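You operate a simulated robot arm through the tools that you are given. There is no shell and no other tool. Be economical: measure what you need, move in short steps, check, and stop when the job is done.

You run a simulated robot arm. Do the job below in one go: nothing can be reset, and whatever is moved stays where it is left.

TASK
Put the steel block that says "5" from the top of the cream table on the black name plate there and the steel block that says "2" on the top of the red table. Count the limit switches on the top of the green bench, then put as many of the white blocks from the top of the green bench on the middle shelf. Press the white zero button two times. Put the green marker block on the top of the green bench away on the shelf under the green bench. Shut the green drawer. Open the drawer with green tabs, take the silver shim pack from the inside of the drawer with green tabs and leave it on the top of the grey cabinet, then shut the tabs. Do these in any order. Set down upright: green marker block.

The check looks at the end state, three seconds after you hand in, the way a careful person would. Anything else that was tipped, shoved, dropped, spilled or broken makes it a failure.

THE ROBOT
A 7-joint arm with a two-finger gripper on a trunk, on a base that drives. Base frame: it is fixed to the floor where the robot stands at the start and does not move with it; the origin is under the middle of the robot, x ahead of it, y to its left, z up; the surface under the hand at the start is at about z = 800. Units: mm, degrees, N and s.
With the tool pointing down near the work surface it reaches from about 320 to 760 mm from the robot's upright axis, wherever it stands. Its first joint turns from -166.0 to 166.0 degrees. Places, roughly: drawer with green tabs [-7700, 4800, 700]; green drawer [-6100, 6400, 500]; green marker block [-2250, 6000, 1000]; limit switch [-2250, 4750, 750]; middle shelf (96x24 cm) [-6240, 6660, 620]; name plate [500, 250, 750]; shelf under the green bench [-2100, 5800, 200]; silver shim pack [-7750, 5000, 750]; steel block [500, 250, 750]; top of the grey cabinet [-7700, 5200, 1000]; top of the red table [600, 2000, 800]; white block [-2000, 5000, 750]; white zero button [-2300, 6000, 1000]. Payload 1.71 kg.
The tool frame sits at the grasp point between the pads (the TCP): z along the fingers, y along the line on which they close. The tips reach 20 mm beyond it. The gripper opens to 96 mm. The gripper's body begins 113 mm behind the TCP.
Orientation is told as [roll, pitch, yaw] about the base's x, y, z axes, in that order, counted from this pose: with the fingers straight down and closing along the base's y, the tool's x points along the base's -x, its y along +y and its z along -z.

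THE INTERFACE
- The arm moves only by the tool play_rows. Its argument "motion" is a list of rows, each an object of numbers (a shift or turn left out is 0, a gripper value left out holds the last): "x", "y", "z": the shift along the tool's x, y, z in cm; "rx", "ry", "rz": the turn, a rotation vector about the tool's x, y, z in degrees; "claw": the finger opening in cm, from 0 to 9.6. In form: [{"x": .., "y": .., "z": .., "rx": .., "ry": .., "rz": .., "claw": ..}, ...]. A call has 1 to 20 rows; each row shifts and turns the commanded pose from where the row before left it, along the tool's axes as they then stand. Rows are played at 5 a second. More than 50 mm and 8.6 degrees between two rows, or a gripper value outside its range, and nothing of the call is played. A pose out of reach is approached as far as the arm can. The call stops where the force on the tool passes 40 N (or 10 N more than at its start, if that is more) or the arm is blocked; 0.2 s more then pass. The fingers move at their own pace (about 153 mm/s each) and stop on an object; they squeeze with about 23 N. The grip force told is the motor's: it shows also when the fingers shut on nothing. Time passes only in rows, and 0.2 s behind the last, so rows that do not move let the fingers close. The reply holds the time, the measured pose of the TCP, the force on the tool along the base axes, the opening and the grip force, in the units named above and with some noise, with the torque about the TCP (base axes, N m) and any sound that the robot's microphone picked up.
- Cameras (640 x 400 px; columns grow to the right, rows downward): "scene" is now at [37.8, 154, 1562.1]; the picture's right is [-0.02, -1.00, 0.00], its down [-0.83, 0.01, -0.56] and it looks along [0.56, -0.01, -0.83] (base axes); focal length 270 px, centre (320, 200). "wrist" rides on the gripper at [66, 14, -145] in the tool frame; the picture's right is [-0.21, 0.98, 0.00], its down [-0.88, -0.18, -0.44] and it looks along [-0.44, -0.09, 0.90] (tool axes); focal length 275 px, centre (320, 200). There is no depth. A picture from a camera that has moved, and an enlarged one, comes with that camera's place and axes in the base frame and with its lens.
- snapshot(camera): a new picture of that camera. It takes no simulated time.
- slide_trunk(by): slides the trunk up (or, below 0, down) by that many mm; the arm and the scene camera ride with it, the base frame stays. It gives what a move gives, with no picture.
- base_move(legs): drives the robot by 1 to 6 legs, each [ahead, turn to the left] in mm and degrees, along the robot's own axes; the way and the turn of a leg run together, so that a leg with both is an arc; at most 1500 mm and 180 degrees a leg. The arm and the cameras ride along, it lands a little off, and it stops where it bumps. It gives what a move gives.
- aim_head(pan, tilt): turns the head with the scene camera to pan (to the left, within 155 degrees either way) and tilt (down, from -29 to 69), counted from straight ahead of the robot. It gives what a move gives.
- inspect(camera, box): a new picture of the part [left, top, right, bottom] of that camera's present view, enlarged. It takes no simulated time.
- finish_job(): hands the job in; it is judged then, once.

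Go step by step. Nothing tells you exact positions but the pictures and the camera data: compare them with the known pose of the tool, close in by small moves and look again before you grip or let go. The budget is 483 turns and 220 pictures, counting those below and the enlarged ones. Unless the task says otherwise, let go and move clear before handing in.

The tools are called after "Call:" as a command line: name --argument value ..., lists and objects as JSON in quotes. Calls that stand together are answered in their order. play_rows: Moves the arm, as the interface text tells. Its arguments: {"type":"object","properties":{"motion":{"type":"array","items":{"type":"object","properties":{"x":{"type":"number"},"y":{"type":"number"},"z":{"type":"number"},"rx":{"type":"number"},"ry":{"type":"number"},"rz":{"type":"number"},"claw":{"type":"number"}}}}},"required":["motion"]} The other tools are called the same way: slide_trunk (by) slides the trunk up or down; base_move (legs) drives the base; aim_head (pan, tilt) turns the head that bears the scene camera; snapshot (camera) takes a picture; inspect (camera, box) takes an enlarged picture of a part of a camera's view; finish_job () hands the job in.

At the start:

```text
t: 0.0
tcp_pos: [369.0, 301.5, 1004.4]
tcp_rot: [0.0, 0.0, 0.0]
ft_force: [-0.4, 0.6, 0.2]
ft_torque: [0.03, 0.02, 0.03]
finger_gap: 96.0
grasp_force: 0.0
trunk travel left (down, up): [-175.0, 211.0]
robot x, y, heading: [-2.0, 2.5, 0.1]
head pan, tilt: [-0.9, 55.0]
```

scene: 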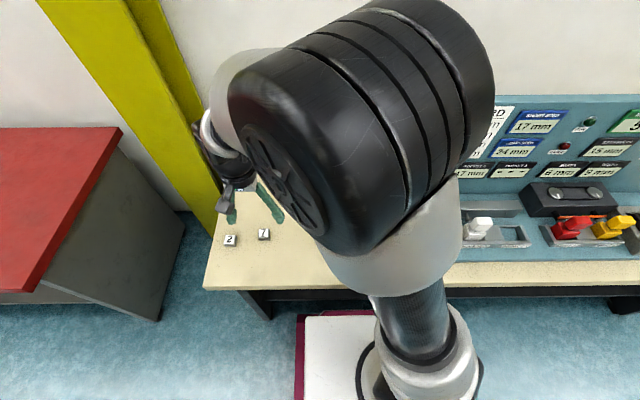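
wrist: 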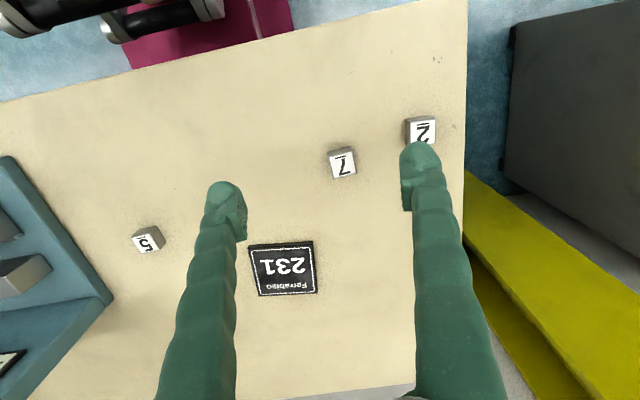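

The wrist view shows block 5 near (471,33), the plate near (580,198), and block 2 near (397,417). I'll move above block 5 and look again.

Call:
play_rows --motion '[{"x": -1.5, "y": -4.5, "z": 0.8}, {"x": -1.5, "y": -4.5, "z": 0.8}, {"x": -1.5, "y": -4.5, "z": 0.8}, {"x": -1.5, "y": -4.5, "z": 0.8}, {"x": -1.5, "y": -4.5, "z": 0.8}, {"x": -1.5, "y": -4.0, "z": 0.8}, {}]'

Call:
snapshot --camera "wrist"

Call:
snapshot --camera "scene"

```text
t: 1.6
tcp_pos: [442.6, 37.8, 960.7]
tcp_rot: [0.1, -0.9, 0.1]
ft_force: [0.2, -0.2, -0.1]
ft_torque: [0.01, 0.01, 0.01]
finger_gap: 95.8
grasp_force: 0.0
trunk travel left (down, up): [-175.0, 211.0]
robot x, y, heading: [2.5, 3.1, -0.1]
head pan, tilt: [-0.9, 55.0]
```

```text
217 pictures are left
camera wrist: at [376.4, 52.4, 1106.4], right [0.2, 0.98, 0.0], down [0.87, -0.18, 0.46], along [0.45, -0.09, -0.89], focal length 275 px, centre (320, 200)
```

wrist: 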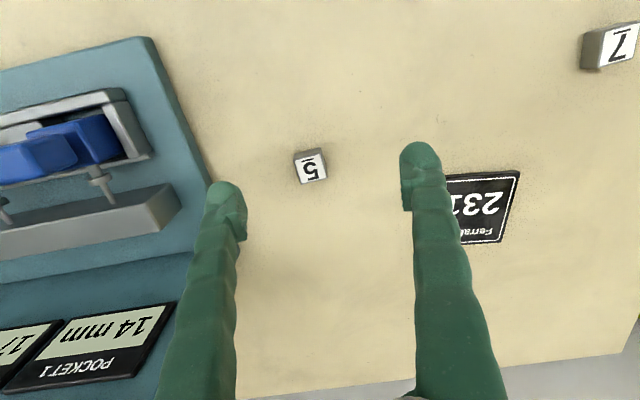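

```text
216 pictures are left
camera scene: at [37.8, 153.9, 1562.1], right [-0.02, -1.0, 0.0], down [-0.83, 0.01, -0.56], along [0.56, -0.01, -0.83], focal length 270 px, centre (320, 200)
```

scene: 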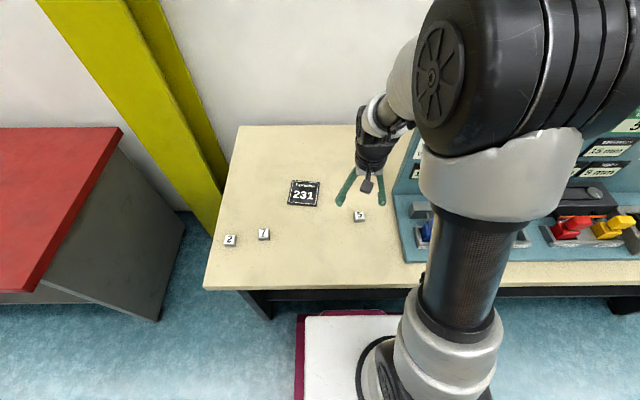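

Block 5 is near (480,22) with its top around z 820, and it is aligned with the base axes. I'll go lower and check.

Call:
play_rows --motion '[{"x": -1.8, "y": -0.8, "z": 4.0, "ry": 0.4}, {"x": -1.8, "y": -0.8, "z": 4.0, "ry": 0.5}, {}]'

Call:
snapshot --camera "wrist"

```text
t: 2.4
tcp_pos: [480.5, 21.1, 883.7]
tcp_rot: [0.1, 0.1, -0.1]
ft_force: [0.3, 1.0, 0.8]
ft_torque: [0.02, 0.01, 0.0]
finger_gap: 95.8
grasp_force: 0.1
trunk travel left (down, up): [-175.0, 211.0]
robot x, y, heading: [-4.4, -1.1, -0.1]
head pan, tilt: [-0.9, 55.0]
```

```text
215 pictures are left
camera wrist: at [415.6, 35.6, 1028.7], right [0.21, 0.98, 0.0], down [0.88, -0.18, 0.44], along [0.43, -0.09, -0.9], focal length 275 px, centre (320, 200)
```

wrist: 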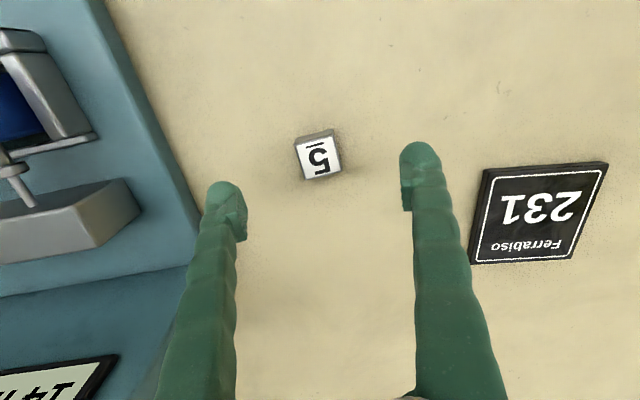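

Call:
play_rows --motion '[{"z": 2.5, "claw": 6}, {"z": 2.5}, {}]'

Call:
snapshot --camera "wrist"

Call:
inspect --camera "scene" --box '[300, 150, 440, 240]'

```text
t: 3.2
tcp_pos: [480.1, 19.7, 831.7]
tcp_rot: [0.0, 0.2, -0.1]
ft_force: [-0.1, -0.6, -0.2]
ft_torque: [-0.02, 0.02, 0.0]
finger_gap: 60.1
grasp_force: 0.2
trunk travel left (down, up): [-175.0, 211.0]
robot x, y, heading: [-4.4, -2.1, 0.1]
head pan, tilt: [-0.9, 55.0]
```

```text
214 pictures are left
camera wrist: at [415.7, 34.9, 978.5], right [0.21, 0.98, 0.0], down [0.88, -0.18, 0.44], along [0.43, -0.09, -0.9], focal length 275 px, centre (320, 200)
```

wrist: 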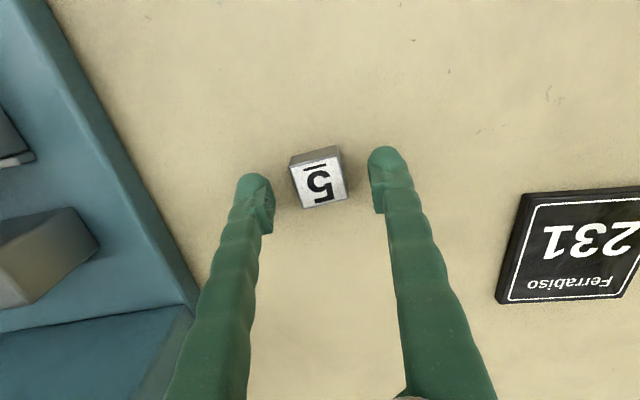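

```text
4.44 times, centred on (370, 195) of scene
camera zoom: at [37.9, 154.0, 1562.1], right [-0.02, -1.0, 0.0], down [-0.83, 0.01, -0.56], along [0.56, -0.01, -0.83], focal length 1202 px, centre (98, 222)
```

zoom: 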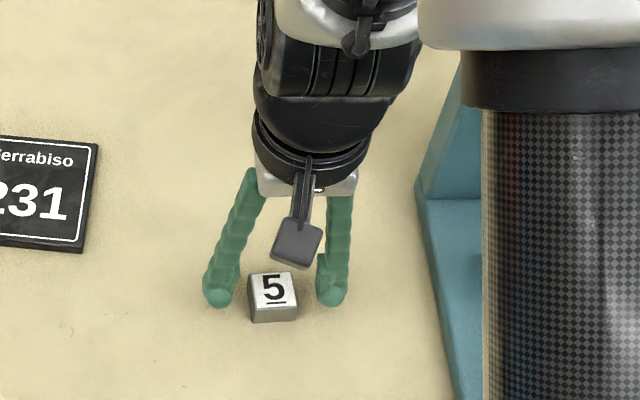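

Triangulation puts the block's top at about z 805, at (485,18). I'll go to z 806 and grip.

Call:
play_rows --motion '[{"x": -0.4, "y": -0.1, "z": 1.3}, {"z": 1.2}, {}]'

Call:
snapshot --camera "wrist"

```text
t: 3.7
tcp_pos: [470.8, 19.1, 826.2]
tcp_rot: [0.1, -0.9, 0.1]
ft_force: [-0.8, 0.8, -0.2]
ft_torque: [-0.01, -0.01, 0.03]
finger_gap: 60.2
grasp_force: 0.1
trunk travel left (down, up): [-175.0, 211.0]
robot x, y, heading: [-2.5, 0.3, 0.1]
head pan, tilt: [-0.9, 55.0]
stopped in row 2: the force on the tool passed its limit at 51 N (the readings are from after the stop); the commanded pose is now the measured one
```

```text
212 pictures are left
camera wrist: at [404.0, 34.5, 971.0], right [0.2, 0.98, 0.0], down [0.87, -0.18, 0.46], along [0.45, -0.09, -0.89], focal length 275 px, centre (320, 200)
```

wrist: 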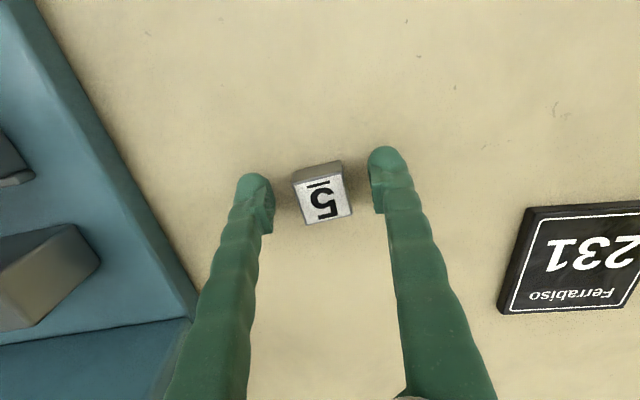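

The tips touched the table, so its surface is near z 800 and the block is near x 478. I'll shift slightly and close.

Call:
play_rows --motion '[{"x": -0.8, "ry": 0.9}, {}, {"claw": 1.5}, {"claw": 1.5}, {"claw": 1.5}]'

Call:
snapshot --camera "wrist"

```text
t: 4.9
tcp_pos: [480.6, 20.2, 824.4]
tcp_rot: [0.1, 0.0, 0.0]
ft_force: [0.1, 0.6, 3.1]
ft_torque: [0.08, 0.04, -0.01]
finger_gap: 31.2
grasp_force: 22.8
trunk travel left (down, up): [-175.0, 211.0]
robot x, y, heading: [-2.9, 0.6, -0.0]
head pan, tilt: [-0.9, 55.0]
```

```text
211 pictures are left
camera wrist: at [416.4, 34.8, 971.3], right [0.21, 0.98, 0.0], down [0.88, -0.18, 0.44], along [0.44, -0.09, -0.9], focal length 275 px, centre (320, 200)
```

wrist: 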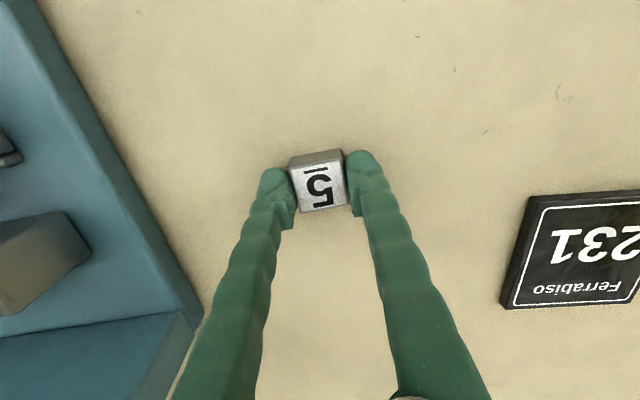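

Block 5 is gripped. I'll lift it and carry it toward the plate at about (579,205).

Call:
play_rows --motion '[{"z": -3}, {"z": -3}, {"x": -2, "y": 3.7}, {"x": -2, "y": 3.7}, {"x": -2, "y": 3.7}, {"x": -2, "y": 3.7}, {"x": -1.8, "y": 3.6}, {}, {}]'

Call:
snapshot --camera "wrist"

Call:
inspect --camera "scene" --box '[240, 140, 400, 240]'

```text
t: 6.9
tcp_pos: [579.7, 204.5, 883.9]
tcp_rot: [0.0, 0.0, 0.0]
ft_force: [0.0, -0.5, -1.0]
ft_torque: [0.02, 0.0, -0.03]
finger_gap: 31.2
grasp_force: 22.7
trunk travel left (down, up): [-175.0, 211.0]
robot x, y, heading: [1.4, 1.2, -0.2]
head pan, tilt: [-0.9, 55.0]
```

```text
210 pictures are left
camera wrist: at [515.7, 218.7, 1030.1], right [0.21, 0.98, 0.0], down [0.88, -0.18, 0.44], along [0.43, -0.09, -0.9], focal length 275 px, centre (320, 200)
```

wrist: 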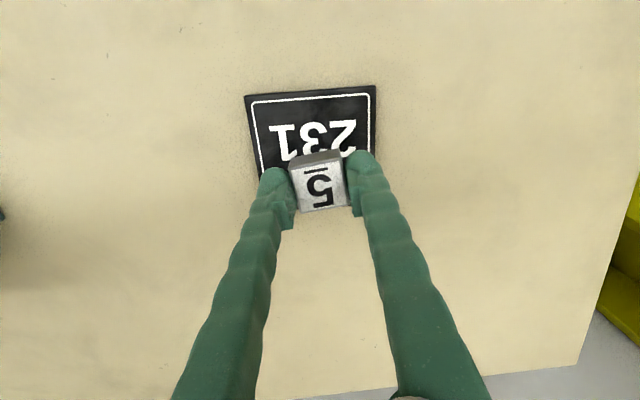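

```text
4.00 times, centred on (320, 190) of scene
camera zoom: at [38.1, 153.7, 1562.1], right [-0.02, -1.0, 0.0], down [-0.83, 0.01, -0.56], along [0.56, -0.01, -0.83], focal length 1082 px, centre (320, 240)
```

zoom: 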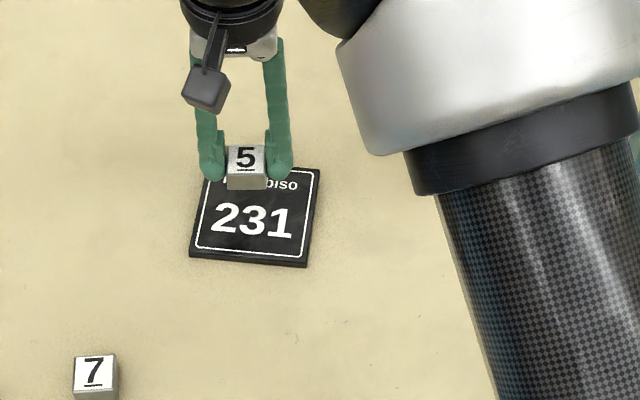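

The block is centred over the plate. I'll lower it gently.

Call:
play_rows --motion '[{"x": 0.2, "z": 2.5}, {"z": 2.2}, {}, {"z": 0.2}, {}]'

Call:
snapshot --camera "wrist"

```text
t: 8.1
tcp_pos: [576.0, 202.1, 835.2]
tcp_rot: [0.0, 0.1, 0.1]
ft_force: [-0.3, -0.4, -1.3]
ft_torque: [-0.01, 0.01, 0.01]
finger_gap: 31.5
grasp_force: 23.2
trunk travel left (down, up): [-175.0, 211.0]
robot x, y, heading: [-0.5, -2.6, 0.0]
head pan, tilt: [-0.9, 55.0]
```

```text
208 pictures are left
camera wrist: at [511.8, 217.5, 981.5], right [0.21, 0.98, 0.0], down [0.88, -0.18, 0.44], along [0.43, -0.09, -0.9], focal length 275 px, centre (320, 200)
```

wrist: 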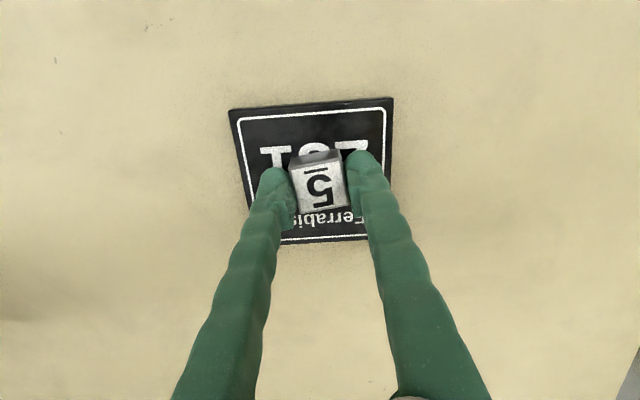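

Call:
play_rows --motion '[{"z": 0.2}, {}]'

Call:
play_rows --motion '[{"z": 0.2}, {}]'

Call:
play_rows --motion '[{"z": 0.15}, {}]'

```text
t: 8.7
tcp_pos: [576.9, 203.2, 835.0]
tcp_rot: [0.1, -0.1, -0.1]
ft_force: [-2.7, -3.4, 12.1]
ft_torque: [-0.02, 0.11, 0.0]
finger_gap: 31.0
grasp_force: 23.3
trunk travel left (down, up): [-175.0, 211.0]
robot x, y, heading: [-1.5, 0.6, 0.1]
head pan, tilt: [-0.9, 55.0]
```

```text
t: 9.3
tcp_pos: [575.9, 202.1, 832.7]
tcp_rot: [0.1, -0.1, 0.0]
ft_force: [0.2, -4.1, 14.5]
ft_torque: [-0.08, -0.02, 0.0]
finger_gap: 30.9
grasp_force: 23.0
trunk travel left (down, up): [-175.0, 211.0]
robot x, y, heading: [2.6, 2.2, -0.0]
head pan, tilt: [-0.9, 55.0]
```

```text
t: 9.9
tcp_pos: [575.8, 202.1, 831.8]
tcp_rot: [0.1, -0.2, 0.1]
ft_force: [2.7, -3.6, 14.1]
ft_torque: [-0.06, -0.09, -0.02]
finger_gap: 31.1
grasp_force: 22.7
trunk travel left (down, up): [-175.0, 211.0]
robot x, y, heading: [0.9, 3.9, 0.1]
head pan, tilt: [-0.9, 55.0]
```

The block is in contact. I'll open modestly and lift.

Call:
play_rows --motion '[{"z": -0.2}, {"claw": 5}, {}, {"z": -3}, {"z": -4}, {"z": -4}, {}]'

Call:
snapshot --camera "wrist"

```text
t: 11.5
tcp_pos: [576.4, 204.5, 942.3]
tcp_rot: [0.0, -0.1, 0.0]
ft_force: [-0.3, -0.7, -0.3]
ft_torque: [0.02, -0.02, -0.02]
finger_gap: 50.0
grasp_force: 0.1
trunk travel left (down, up): [-175.0, 211.0]
robot x, y, heading: [2.0, 1.2, 0.2]
head pan, tilt: [-0.9, 55.0]
```

```text
207 pictures are left
camera wrist: at [512.5, 219.5, 1089.3], right [0.21, 0.98, 0.0], down [0.88, -0.18, 0.44], along [0.43, -0.09, -0.9], focal length 275 px, centre (320, 200)
```

wrist: 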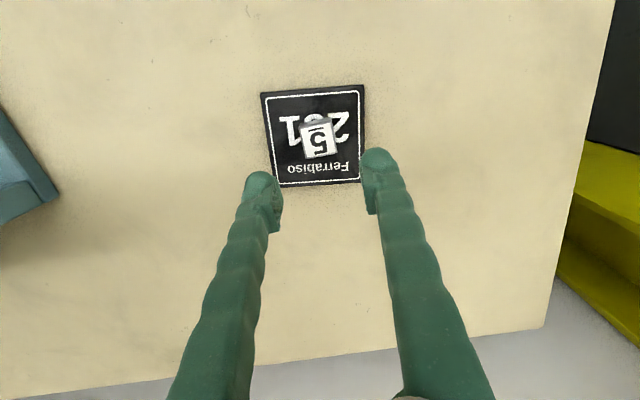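

Block 5 sits on the plate. Block 2 is next, near (397,417).

Call:
play_rows --motion '[{"x": 3, "y": 3.5, "claw": 7}, {"x": 3, "y": 3.5}, {"x": 3, "y": 3.5}, {"x": 3, "y": 3.5}, {"x": 3, "y": 3.5, "z": 2}, {"x": 3, "y": 3.5, "z": 2}, {}, {}]'

Call:
snapshot --camera "wrist"

```text
refused: row 5 steps farther than a row can; nothing moved
```

```text
206 pictures are left
camera wrist: at [512.5, 219.5, 1089.3], right [0.21, 0.98, 0.0], down [0.88, -0.18, 0.44], along [0.43, -0.09, -0.9], focal length 275 px, centre (320, 200)
```

wrist: 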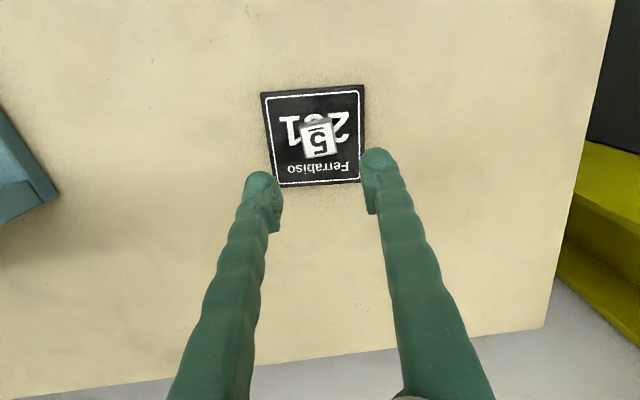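

Call:
play_rows --motion '[{"x": 3, "y": 3.5, "claw": 7}, {"x": 3, "y": 3.5}, {"x": 3, "y": 3.5}, {"x": 3, "y": 3.5}, {"x": 3, "y": 3.5}, {"x": 3, "y": 3.5}, {"z": 4}, {}, {}]'

Call:
snapshot --camera "wrist"

```text
t: 13.5
tcp_pos: [397.1, 412.9, 900.3]
tcp_rot: [0.1, 0.0, 0.1]
ft_force: [0.3, 0.0, 0.1]
ft_torque: [0.01, -0.01, 0.01]
finger_gap: 70.1
grasp_force: 0.1
trunk travel left (down, up): [-175.0, 211.0]
robot x, y, heading: [-0.3, 2.1, 0.0]
head pan, tilt: [-0.9, 55.0]
```

```text
205 pictures are left
camera wrist: at [332.9, 428.5, 1047.4], right [0.21, 0.98, 0.0], down [0.88, -0.18, 0.44], along [0.43, -0.09, -0.9], focal length 275 px, centre (320, 200)
```

wrist: 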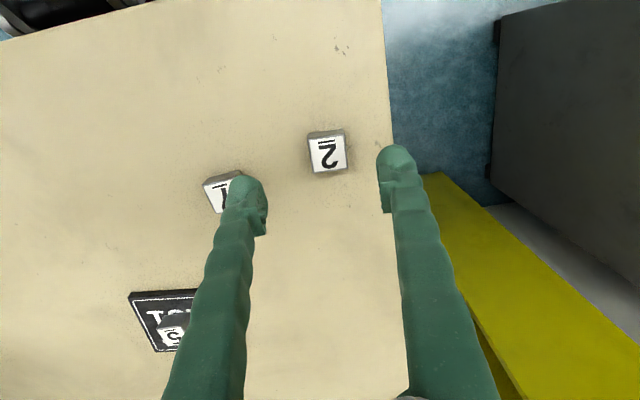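

Block 2 is at about (396,421), rotated a few degrees. I'll align, descend and grip.

Call:
play_rows --motion '[{"x": 0.1, "y": 0.8, "z": 3.0, "rz": 4}, {"z": 3.0}, {"z": 1.2}, {}]'

Call:
snapshot --camera "wrist"

```text
t: 14.5
tcp_pos: [396.7, 423.2, 831.0]
tcp_rot: [0.2, 0.0, -4.0]
ft_force: [-0.6, 0.0, 0.1]
ft_torque: [0.0, -0.02, -0.02]
finger_gap: 70.1
grasp_force: 0.1
trunk travel left (down, up): [-175.0, 211.0]
robot x, y, heading: [1.3, 0.4, -0.2]
head pan, tilt: [-0.9, 55.0]
```

```text
204 pictures are left
camera wrist: at [332.6, 440.7, 976.3], right [0.27, 0.96, 0.0], down [0.86, -0.25, 0.44], along [0.43, -0.12, -0.9], focal length 275 px, centre (320, 200)
```

wrist: 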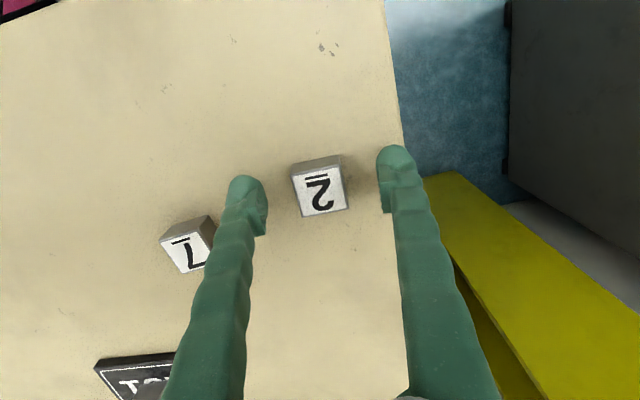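

Call:
play_rows --motion '[{"z": 0.4}, {"claw": 1.5}, {}, {}, {"z": -4}, {"z": -4}, {"z": -4}, {"z": -4}, {}]'

Call:
aim_head --pan 60 --tilt 40

Call:
snapshot --camera "scene"

Call:
snapshot --camera "wrist"

```text
t: 16.5
tcp_pos: [395.0, 420.4, 988.8]
tcp_rot: [0.1, 0.1, -3.8]
ft_force: [0.2, -0.3, -1.9]
ft_torque: [-0.01, -0.01, 0.01]
finger_gap: 31.0
grasp_force: 22.9
trunk travel left (down, up): [-175.0, 211.0]
robot x, y, heading: [-1.2, 1.2, 0.2]
head pan, tilt: [-0.9, 55.0]
```

```text
t: 17.8
tcp_pos: [395.5, 419.2, 987.6]
tcp_rot: [0.2, 0.0, -4.0]
ft_force: [0.3, -1.0, -1.7]
ft_torque: [0.0, 0.0, -0.02]
finger_gap: 30.8
grasp_force: 22.7
trunk travel left (down, up): [-175.0, 211.0]
robot x, y, heading: [1.9, 1.3, 0.0]
head pan, tilt: [60.0, 40.0]
```

```text
203 pictures are left
camera scene: at [8.8, 228.9, 1583.2], right [0.87, -0.5, -0.01], down [-0.33, -0.56, -0.76], along [0.37, 0.66, -0.65], focal length 270 px, centre (320, 200)
```

scene: 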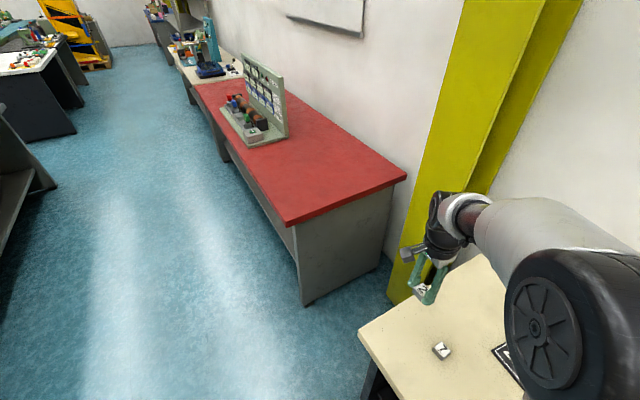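

```text
202 pictures are left
camera wrist: at [331.7, 439.7, 1134.1], right [0.27, 0.96, 0.0], down [0.86, -0.25, 0.44], along [0.43, -0.12, -0.9], focal length 275 px, centre (320, 200)
```

wrist: 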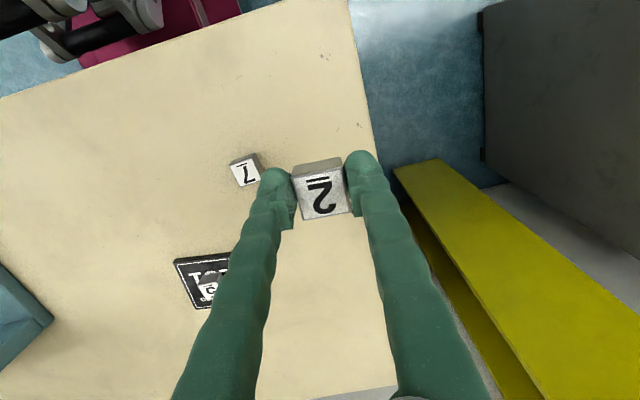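

Block 2 is held. The red table spans about x 270–900, y 967–2830. I'll tuck the arm to the front and drive over.

Call:
play_rows --motion '[{"z": -3, "rz": -4}, {"y": -4.5}, {"y": -4.5}, {"y": -4.5}, {"y": -4.5}, {"y": -4.5}, {"y": -4.5}, {"y": -4.5}, {"y": -4.5}, {"y": -4}, {}]'

Call:
base_move --legs '[[-250, 0], [0, 90], [1150, 0]]'

Call:
base_move --legs '[[0, -90]]'

Call:
aim_head --pan 0 --tilt 45

Call:
snapshot --camera "scene"

Call:
snapshot --camera "wrist"

```text
t: 20.2
tcp_pos: [395.2, 21.1, 1013.7]
tcp_rot: [0.1, 0.0, 0.0]
ft_force: [0.2, -0.3, -2.0]
ft_torque: [0.0, -0.01, 0.02]
finger_gap: 30.9
grasp_force: 23.1
trunk travel left (down, up): [-175.0, 211.0]
robot x, y, heading: [-0.1, -1.9, -0.3]
head pan, tilt: [60.0, 40.0]
```

```text
t: 32.4
tcp_pos: [-244.7, 1528.8, 1014.4]
tcp_rot: [0.1, 0.0, 89.2]
ft_force: [0.2, 0.2, -1.2]
ft_torque: [-0.03, -0.02, -0.02]
finger_gap: 31.1
grasp_force: 22.9
trunk travel left (down, up): [-175.0, 211.0]
robot x, y, heading: [-232.1, 1132.4, 89.1]
head pan, tilt: [60.0, 40.0]
```

```text
t: 37.4
tcp_pos: [149.5, 1143.2, 1021.2]
tcp_rot: [0.2, -0.9, -1.6]
ft_force: [-0.4, -1.4, -0.3]
ft_torque: [0.0, 0.01, 0.0]
finger_gap: 31.1
grasp_force: 22.8
trunk travel left (down, up): [-175.0, 211.0]
robot x, y, heading: [-227.8, 1137.6, -1.8]
head pan, tilt: [60.0, 40.0]
```

```text
t: 38.7
tcp_pos: [134.9, 1143.9, 1026.2]
tcp_rot: [0.1, -1.8, -1.6]
ft_force: [0.7, 0.6, -0.7]
ft_torque: [0.03, 0.04, 0.01]
finger_gap: 30.9
grasp_force: 22.5
trunk travel left (down, up): [-175.0, 211.0]
robot x, y, heading: [-229.3, 1140.4, -1.5]
head pan, tilt: [0.0, 45.0]
```

```text
201 pictures are left
camera scene: at [-177.6, 1291.7, 1575.3], right [-0.03, -1.0, 0.0], down [-0.72, 0.02, -0.69], along [0.69, -0.02, -0.72], focal length 270 px, centre (320, 200)
```

scene: 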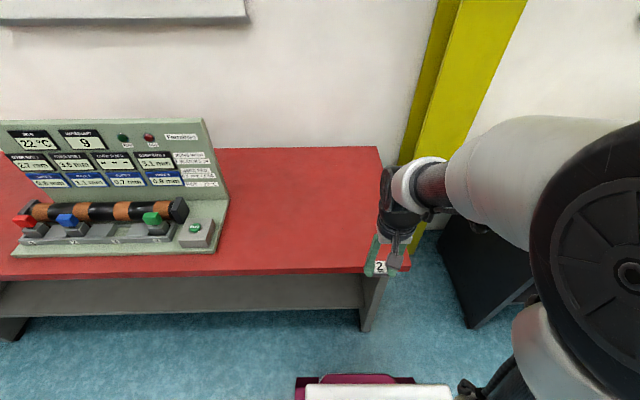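

```text
200 pictures are left
camera wrist: at [66.1, 1161.1, 1169.5], right [0.23, 0.97, 0.01], down [0.86, -0.21, 0.47], along [0.46, -0.1, -0.88], focal length 275 px, centre (320, 200)
```

wrist: 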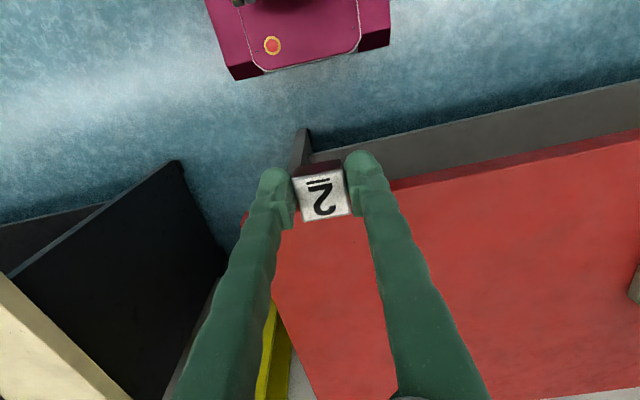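

The robot is now facing the red table, whose front right corner is near (256,985). I'll drive 100 mm closer, then extend.

Call:
base_move --legs '[[100, 0]]'

Call:
play_rows --motion '[{"x": -4, "y": 1, "ry": 0.9}, {"x": -4, "y": 1, "ry": 0.9}, {"x": -4, "y": 1}, {"x": -4, "z": 2}, {"x": -4, "z": 2}, {"z": 4}, {"z": 3}, {}]'

Call:
snapshot --camera "wrist"

Call:
snapshot --camera "scene"

```text
t: 39.9
tcp_pos: [216.3, 1141.9, 1032.0]
tcp_rot: [0.1, -2.7, -1.6]
ft_force: [0.4, 0.7, -0.6]
ft_torque: [0.0, 0.08, 0.03]
finger_gap: 30.8
grasp_force: 22.9
trunk travel left (down, up): [-175.0, 211.0]
robot x, y, heading: [-133.3, 1136.3, -1.5]
head pan, tilt: [0.0, 45.0]
```

```text
t: 41.7
tcp_pos: [436.0, 1166.2, 916.1]
tcp_rot: [0.1, 0.1, -1.6]
ft_force: [-0.5, 0.1, -0.9]
ft_torque: [0.0, -0.1, -0.01]
finger_gap: 31.2
grasp_force: 22.7
trunk travel left (down, up): [-175.0, 211.0]
robot x, y, heading: [-133.3, 1133.1, -1.8]
head pan, tilt: [0.0, 45.0]
```

```text
199 pictures are left
camera wrist: at [372.8, 1182.9, 1062.8], right [0.23, 0.97, 0.0], down [0.87, -0.21, 0.44], along [0.43, -0.1, -0.9], focal length 275 px, centre (320, 200)
```

wrist: 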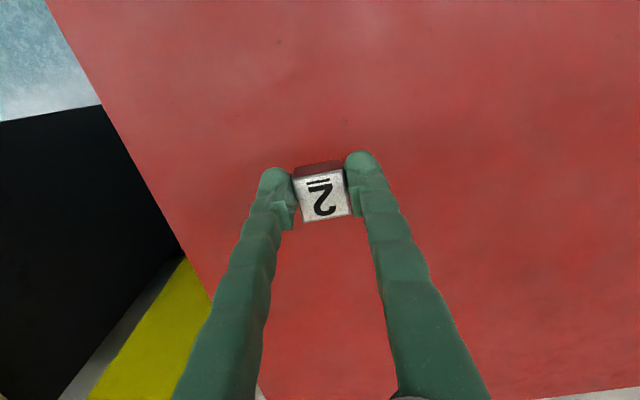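

```text
198 pictures are left
camera scene: at [-83.5, 1288.9, 1575.5], right [-0.03, -1.0, 0.0], down [-0.72, 0.02, -0.7], along [0.7, -0.02, -0.72], focal length 270 px, centre (320, 200)
```

scene: 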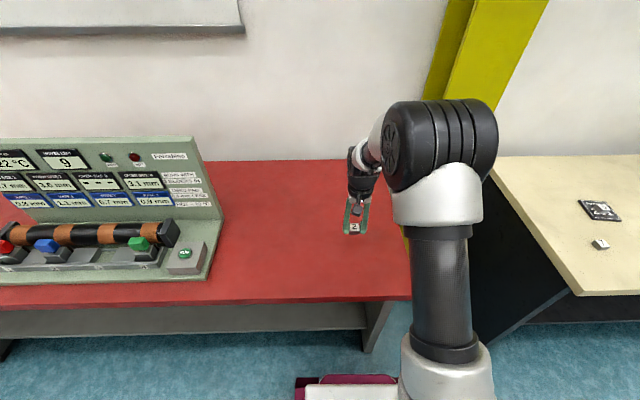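

The block hangs over the red table with plenty of margin. I'll lower it stepwise.

Call:
play_rows --motion '[{"z": 4}, {"z": 3.5}, {}]'

Call:
inspect --camera "scene" --box '[310, 190, 410, 252]'

```text
t: 42.5
tcp_pos: [438.9, 1166.4, 840.9]
tcp_rot: [0.1, 0.4, -1.6]
ft_force: [-0.1, 0.3, -2.2]
ft_torque: [0.0, -0.02, -0.02]
finger_gap: 31.1
grasp_force: 22.5
trunk travel left (down, up): [-175.0, 211.0]
robot x, y, heading: [-131.2, 1135.7, -1.8]
head pan, tilt: [0.0, 45.0]
```

```text
6.40 times, centred on (360, 221) of scene
camera zoom: at [-79.9, 1288.8, 1575.4], right [-0.03, -1.0, 0.0], down [-0.72, 0.02, -0.7], along [0.7, -0.02, -0.72], focal length 1731 px, centre (64, 66)
```

zoom: 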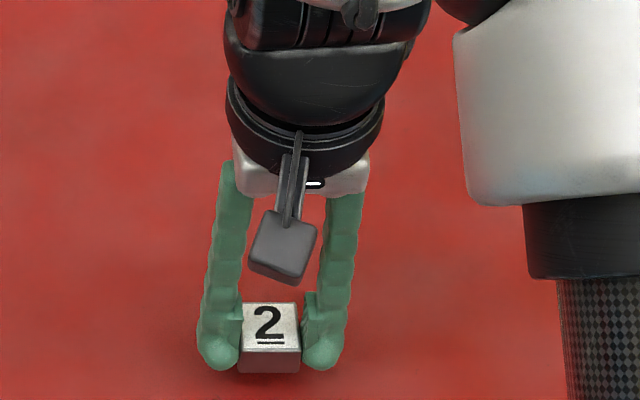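

Call:
play_rows --motion '[{"z": 0.5}, {"z": 0.3}, {}]'

Call:
play_rows --motion '[{"z": 0.2}, {}]'

Call:
play_rows --motion '[{"z": 0.2}, {}]'

Call:
play_rows --motion '[{"z": 0.2}, {}]'

```text
t: 43.3
tcp_pos: [439.3, 1167.4, 831.8]
tcp_rot: [0.1, 0.4, -1.7]
ft_force: [0.2, 0.2, -1.5]
ft_torque: [0.01, 0.01, 0.01]
finger_gap: 30.8
grasp_force: 23.0
trunk travel left (down, up): [-175.0, 211.0]
robot x, y, heading: [-133.8, 1133.2, -1.7]
head pan, tilt: [0.0, 45.0]
```

```text
t: 43.9
tcp_pos: [438.6, 1166.2, 828.8]
tcp_rot: [0.1, 0.4, -1.6]
ft_force: [0.3, 0.6, -1.2]
ft_torque: [-0.02, 0.03, 0.01]
finger_gap: 30.8
grasp_force: 23.3
trunk travel left (down, up): [-175.0, 211.0]
robot x, y, heading: [-134.2, 1138.6, -1.4]
head pan, tilt: [0.0, 45.0]
```

```text
t: 44.5
tcp_pos: [439.4, 1166.6, 828.6]
tcp_rot: [0.1, 0.4, -1.6]
ft_force: [0.2, -0.4, -1.2]
ft_torque: [0.0, 0.02, -0.01]
finger_gap: 31.1
grasp_force: 23.1
trunk travel left (down, up): [-175.0, 211.0]
robot x, y, heading: [-134.3, 1138.0, -1.6]
head pan, tilt: [0.0, 45.0]
```

```text
t: 45.1
tcp_pos: [437.9, 1167.2, 826.3]
tcp_rot: [0.1, 0.3, -1.6]
ft_force: [-0.2, 0.4, 3.8]
ft_torque: [-0.07, -0.12, 0.01]
finger_gap: 31.2
grasp_force: 23.3
trunk travel left (down, up): [-175.0, 211.0]
robot x, y, heading: [-130.7, 1136.6, -1.5]
head pan, tilt: [0.0, 45.0]
```

The block touches the table. I'll release and lift.

Call:
play_rows --motion '[{"z": 0.05}, {"claw": 5}, {}, {"z": -3}, {"z": -4}, {"z": -4}, {"x": 4, "z": -3}, {"x": 4, "z": -3}, {"x": 4}, {}]'

Call:
snapshot --camera "wrist"

Call:
aim_head --pan 100 --tilt 20

Call:
snapshot --camera "scene"

```text
t: 47.3
tcp_pos: [318.6, 1167.7, 996.6]
tcp_rot: [0.1, 0.4, -1.6]
ft_force: [0.5, -1.1, -0.9]
ft_torque: [0.0, 0.01, 0.0]
finger_gap: 49.9
grasp_force: 0.0
trunk travel left (down, up): [-175.0, 211.0]
robot x, y, heading: [-130.6, 1136.3, -1.8]
head pan, tilt: [0.0, 45.0]
```

```text
196 pictures are left
camera wrist: at [256.1, 1185.3, 1142.9], right [0.23, 0.97, 0.0], down [0.87, -0.21, 0.44], along [0.43, -0.1, -0.9], focal length 275 px, centre (320, 200)
```

wrist: 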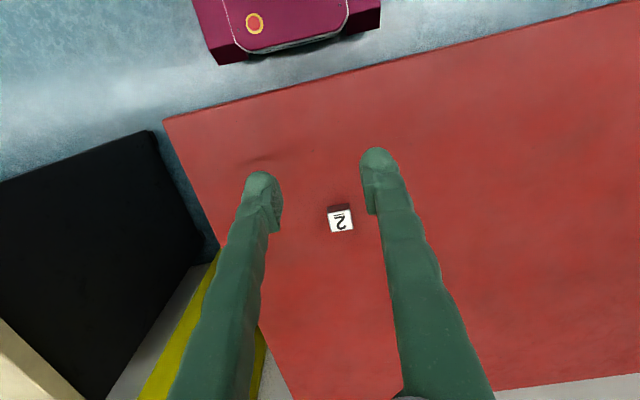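

```text
t: 49.1
tcp_pos: [319.2, 1168.0, 996.6]
tcp_rot: [0.1, 0.4, -1.5]
ft_force: [0.3, 0.5, 0.6]
ft_torque: [0.02, -0.01, 0.02]
finger_gap: 49.8
grasp_force: 0.1
trunk travel left (down, up): [-175.0, 211.0]
robot x, y, heading: [-133.2, 1133.2, -1.4]
head pan, tilt: [100.0, 20.0]
```

```text
195 pictures are left
camera scene: at [-173.8, 1383.3, 1615.6], right [0.99, 0.14, -0.02], down [0.03, -0.34, -0.94], along [-0.14, 0.93, -0.34], focal length 270 px, centre (320, 200)
```

scene: 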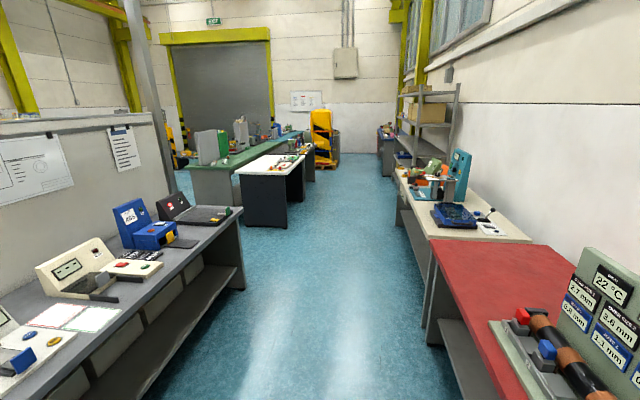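

Block 2 is on the red table. Next I'll drive up the aisle toward the green bench, which starts near y 4700 at x -2500 to -1800.

Call:
base_move --legs '[[-170, 0], [0, 91.6], [1500, 0], [1150, 0]]'

Call:
aim_head --pan 55 --tilt 20

Call:
snapshot --camera "scene"

```text
t: 68.5
tcp_pos: [-447.3, 4192.1, 996.3]
tcp_rot: [0.1, 0.4, 92.8]
ft_force: [-0.2, 0.4, -0.7]
ft_torque: [-0.03, -0.01, 0.02]
finger_gap: 50.1
grasp_force: 0.0
trunk travel left (down, up): [-175.0, 211.0]
robot x, y, heading: [-383.6, 3744.4, 92.8]
head pan, tilt: [100.0, 20.0]
```

```text
t: 69.6
tcp_pos: [-446.9, 4175.8, 1003.0]
tcp_rot: [0.1, -0.5, 92.8]
ft_force: [0.8, 0.2, -0.6]
ft_torque: [-0.03, 0.0, 0.01]
finger_gap: 49.9
grasp_force: 0.1
trunk travel left (down, up): [-175.0, 211.0]
robot x, y, heading: [-379.7, 3744.1, 92.6]
head pan, tilt: [55.0, 20.0]
```

```text
194 pictures are left
camera scene: at [-612.9, 3754.6, 1614.5], right [0.53, 0.85, -0.01], down [0.29, -0.2, -0.94], along [-0.79, 0.5, -0.35], focal length 270 px, centre (320, 200)
```

scene: 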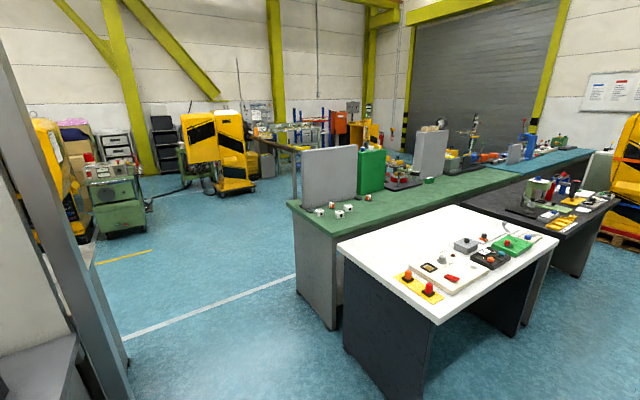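

Call:
inspect --camera "scene" --box '[280, 110, 520, 260]'

```text
2.67 times, centred on (400, 185) of scene
camera zoom: at [-612.9, 3754.6, 1614.5], right [0.53, 0.85, -0.01], down [0.29, -0.2, -0.94], along [-0.79, 0.5, -0.35], focal length 721 px, centre (107, 240)
```

zoom: 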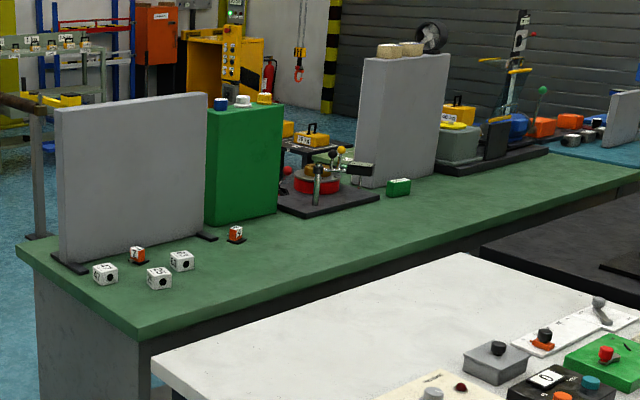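

The green bench spans about x -2570 to -1855, starting at y 4630, with white blocks and orange switches near its south end. I'll drive to its south end.

Call:
base_move --legs '[[0, 84], [1500, 0], [255, 0], [0, -86.6]]'

Call:
aim_head --pan 0 --tilt 30

Call:
snapshot --camera "scene"

```text
t: 87.7
tcp_pos: [-2195.5, 4264.2, 1002.6]
tcp_rot: [0.1, -0.5, 92.4]
ft_force: [0.2, 0.3, 0.3]
ft_torque: [0.0, 0.05, 0.03]
finger_gap: 50.0
grasp_force: 0.1
trunk travel left (down, up): [-175.0, 211.0]
robot x, y, heading: [-2133.7, 3833.1, 92.1]
head pan, tilt: [55.0, 20.0]
```

```text
t: 88.9
tcp_pos: [-2194.9, 4249.3, 1009.4]
tcp_rot: [0.0, -1.4, 92.4]
ft_force: [-0.5, 0.3, -0.3]
ft_torque: [-0.03, -0.01, 0.0]
finger_gap: 49.8
grasp_force: 0.2
trunk travel left (down, up): [-175.0, 211.0]
robot x, y, heading: [-2133.5, 3829.1, 92.1]
head pan, tilt: [0.0, 30.0]
```

```text
192 pictures are left
camera scene: at [-2293.5, 3883.1, 1597.8], right [1.0, 0.04, 0.0], down [0.02, -0.51, -0.86], along [-0.03, 0.86, -0.51], focal length 270 px, centre (320, 200)
```

scene: 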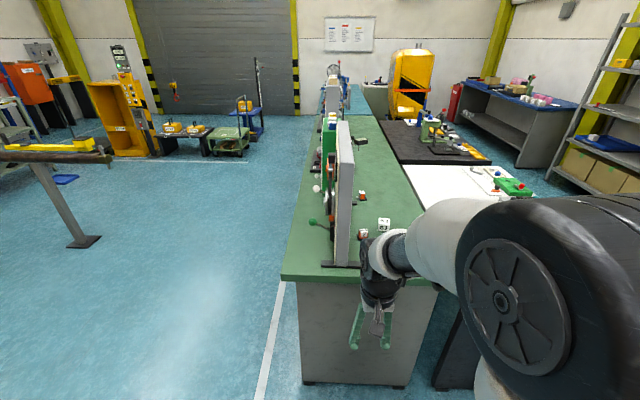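

Call:
inspect --camera "scene" --box '[270, 60, 430, 160]'

Call:
inspect --camera "scene" --box '[270, 150, 430, 280]'

```text
4.00 times, centred on (350, 110) of scene
camera zoom: at [-2293.5, 3883.1, 1597.8], right [1.0, 0.04, 0.0], down [0.02, -0.51, -0.86], along [-0.03, 0.86, -0.51], focal length 1082 px, centre (200, 560)
```

zoom: 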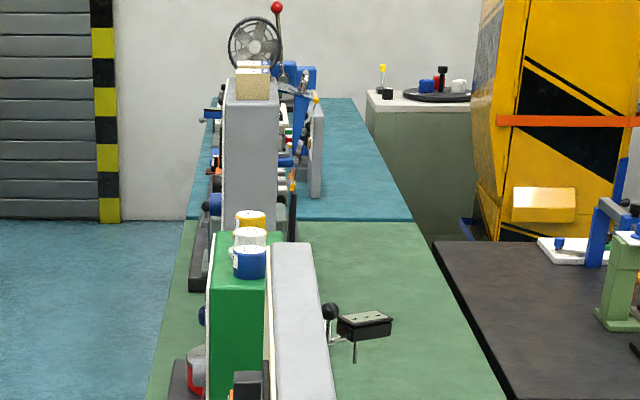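

```text
3.08 times, centred on (350, 215) of scene
camera zoom: at [-2293.5, 3883.1, 1597.8], right [1.0, 0.04, 0.0], down [0.02, -0.51, -0.86], along [-0.03, 0.86, -0.51], focal length 832 px, centre (228, 154)
```

zoom: 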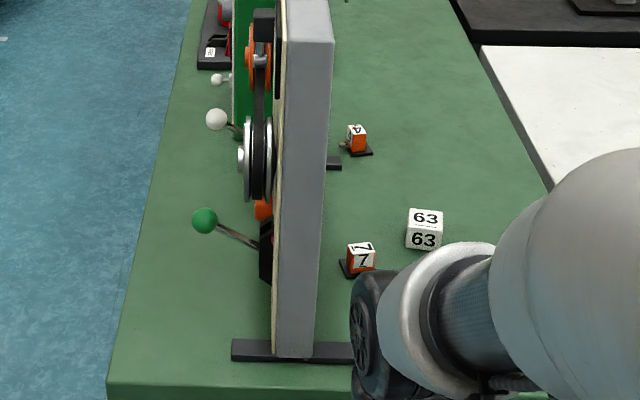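

Call:
base_move --legs '[[0, 88], [1050, 0], [0, -88], [1400, 0]]'

Call:
aim_head --pan -90 --tilt 40

Call:
snapshot --camera "scene"

```text
t: 110.5
tcp_pos: [-3350.7, 5633.4, 1009.1]
tcp_rot: [0.2, -1.4, 93.6]
ft_force: [-0.5, 0.7, 0.1]
ft_torque: [0.0, -0.02, 0.03]
finger_gap: 50.1
grasp_force: 0.1
trunk travel left (down, up): [-175.0, 211.0]
robot x, y, heading: [-3282.2, 5215.6, 94.0]
head pan, tilt: [0.0, 30.0]
```

```text
t: 112.2
tcp_pos: [-3349.9, 5617.5, 1015.1]
tcp_rot: [0.1, -2.4, 93.7]
ft_force: [0.1, 0.1, -0.4]
ft_torque: [0.0, -0.01, 0.03]
finger_gap: 50.0
grasp_force: 0.0
trunk travel left (down, up): [-175.0, 211.0]
robot x, y, heading: [-3283.3, 5216.1, 93.5]
head pan, tilt: [-90.0, 40.0]
```

```text
189 pictures are left
camera scene: at [-3350.5, 5180.1, 1583.9], right [0.06, -1.0, 0.02], down [-0.64, -0.05, -0.77], along [0.77, 0.04, -0.64], focal length 270 px, centre (320, 200)
```

scene: 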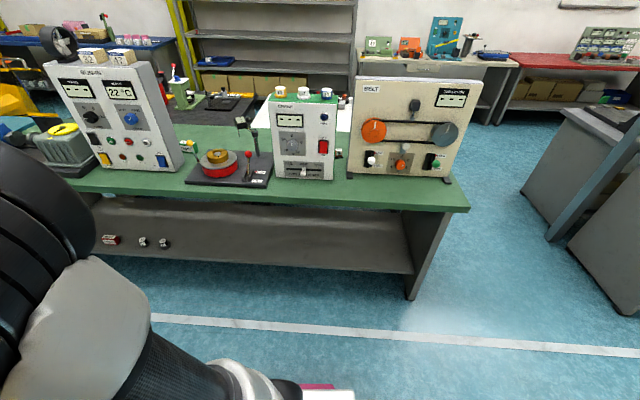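

Call:
inspect --camera "scene" --box '[230, 70, 470, 220]'

Call:
inspect --camera "scene" --box '[30, 30, 270, 260]'

```text
2.67 times, centred on (350, 145) of scene
camera zoom: at [-3350.5, 5180.1, 1583.9], right [0.06, -1.0, 0.02], down [-0.64, -0.05, -0.77], along [0.77, 0.04, -0.64], focal length 721 px, centre (240, 347)
```

zoom: 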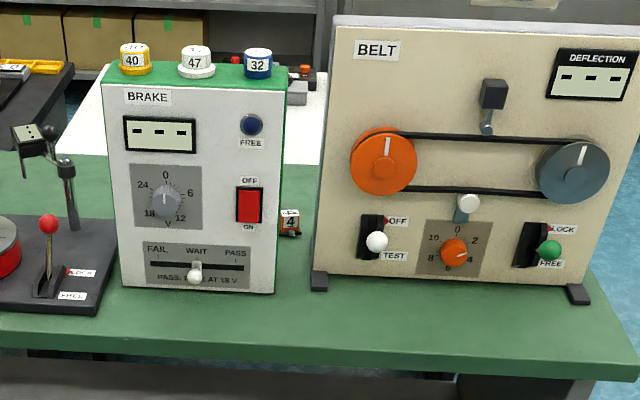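

```text
1.74 times, centred on (150, 145) of scene
camera zoom: at [-3350.5, 5180.1, 1583.9], right [0.06, -1.0, 0.02], down [-0.64, -0.05, -0.77], along [0.77, 0.04, -0.64], focal length 470 px, centre (616, 296)
```

zoom: 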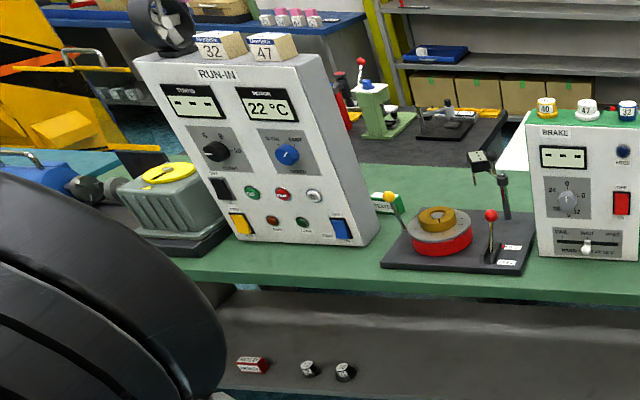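

The -x side carries the BELT, BRAKE and RUN-IN panels; the white zero button is probably on RUN-IN. I'll drive there and face it.

Call:
base_move --legs '[[750, 0], [0, -93.5], [250, 0]]'

Call:
aim_head --pan 0 --tilt 40

Call:
snapshot --camera "scene"

Call:
snapshot --camera "wrist"

```text
t: 122.7
tcp_pos: [-2677.9, 6010.1, 1016.0]
tcp_rot: [0.1, -2.4, 0.6]
ft_force: [-1.2, -0.8, 0.2]
ft_torque: [0.04, 0.04, 0.02]
finger_gap: 50.1
grasp_force: 0.0
trunk travel left (down, up): [-175.0, 211.0]
robot x, y, heading: [-3080.3, 5963.1, 0.4]
head pan, tilt: [-90.0, 40.0]
```

```text
t: 124.4
tcp_pos: [-2684.7, 6012.2, 1018.6]
tcp_rot: [0.1, -2.9, 0.6]
ft_force: [0.4, -0.3, -0.3]
ft_torque: [0.02, 0.05, 0.0]
finger_gap: 49.9
grasp_force: 0.0
trunk travel left (down, up): [-175.0, 211.0]
robot x, y, heading: [-3076.8, 5965.6, 1.0]
head pan, tilt: [0.0, 40.0]
```

```text
186 pictures are left
camera scene: at [-3030.1, 6121.1, 1582.5], right [0.01, -1.0, 0.0], down [-0.66, -0.01, -0.76], along [0.76, 0.01, -0.66], focal length 270 px, centre (320, 200)
```

scene: 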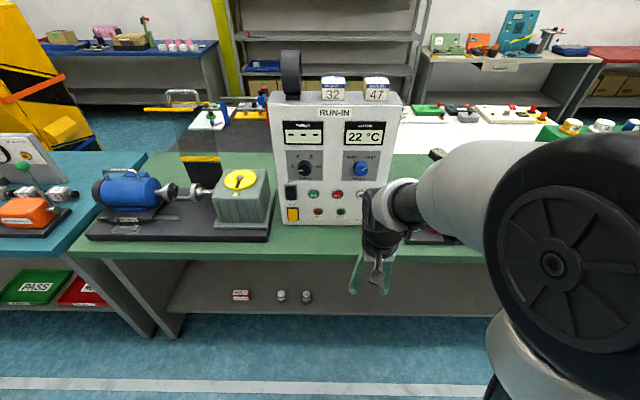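

```text
185 pictures are left
camera wrist: at [-2755.6, 6025.4, 1161.7], right [0.2, 0.98, 0.01], down [0.86, -0.18, 0.49], along [0.48, -0.08, -0.87], focal length 275 px, centre (320, 200)
```

wrist: 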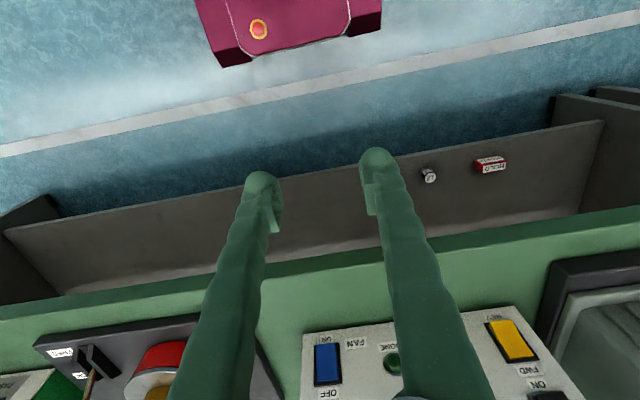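

Call:
inspect --camera "scene" --box '[260, 60, 450, 240]'

```text
2.22 times, centred on (355, 150) of scene
camera zoom: at [-3030.1, 6121.1, 1582.5], right [0.01, -1.0, 0.0], down [-0.66, -0.01, -0.76], along [0.76, 0.01, -0.66], focal length 601 px, centre (242, 311)
```

zoom: 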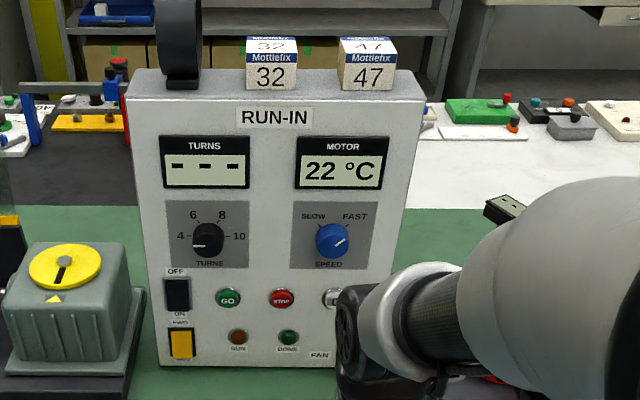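

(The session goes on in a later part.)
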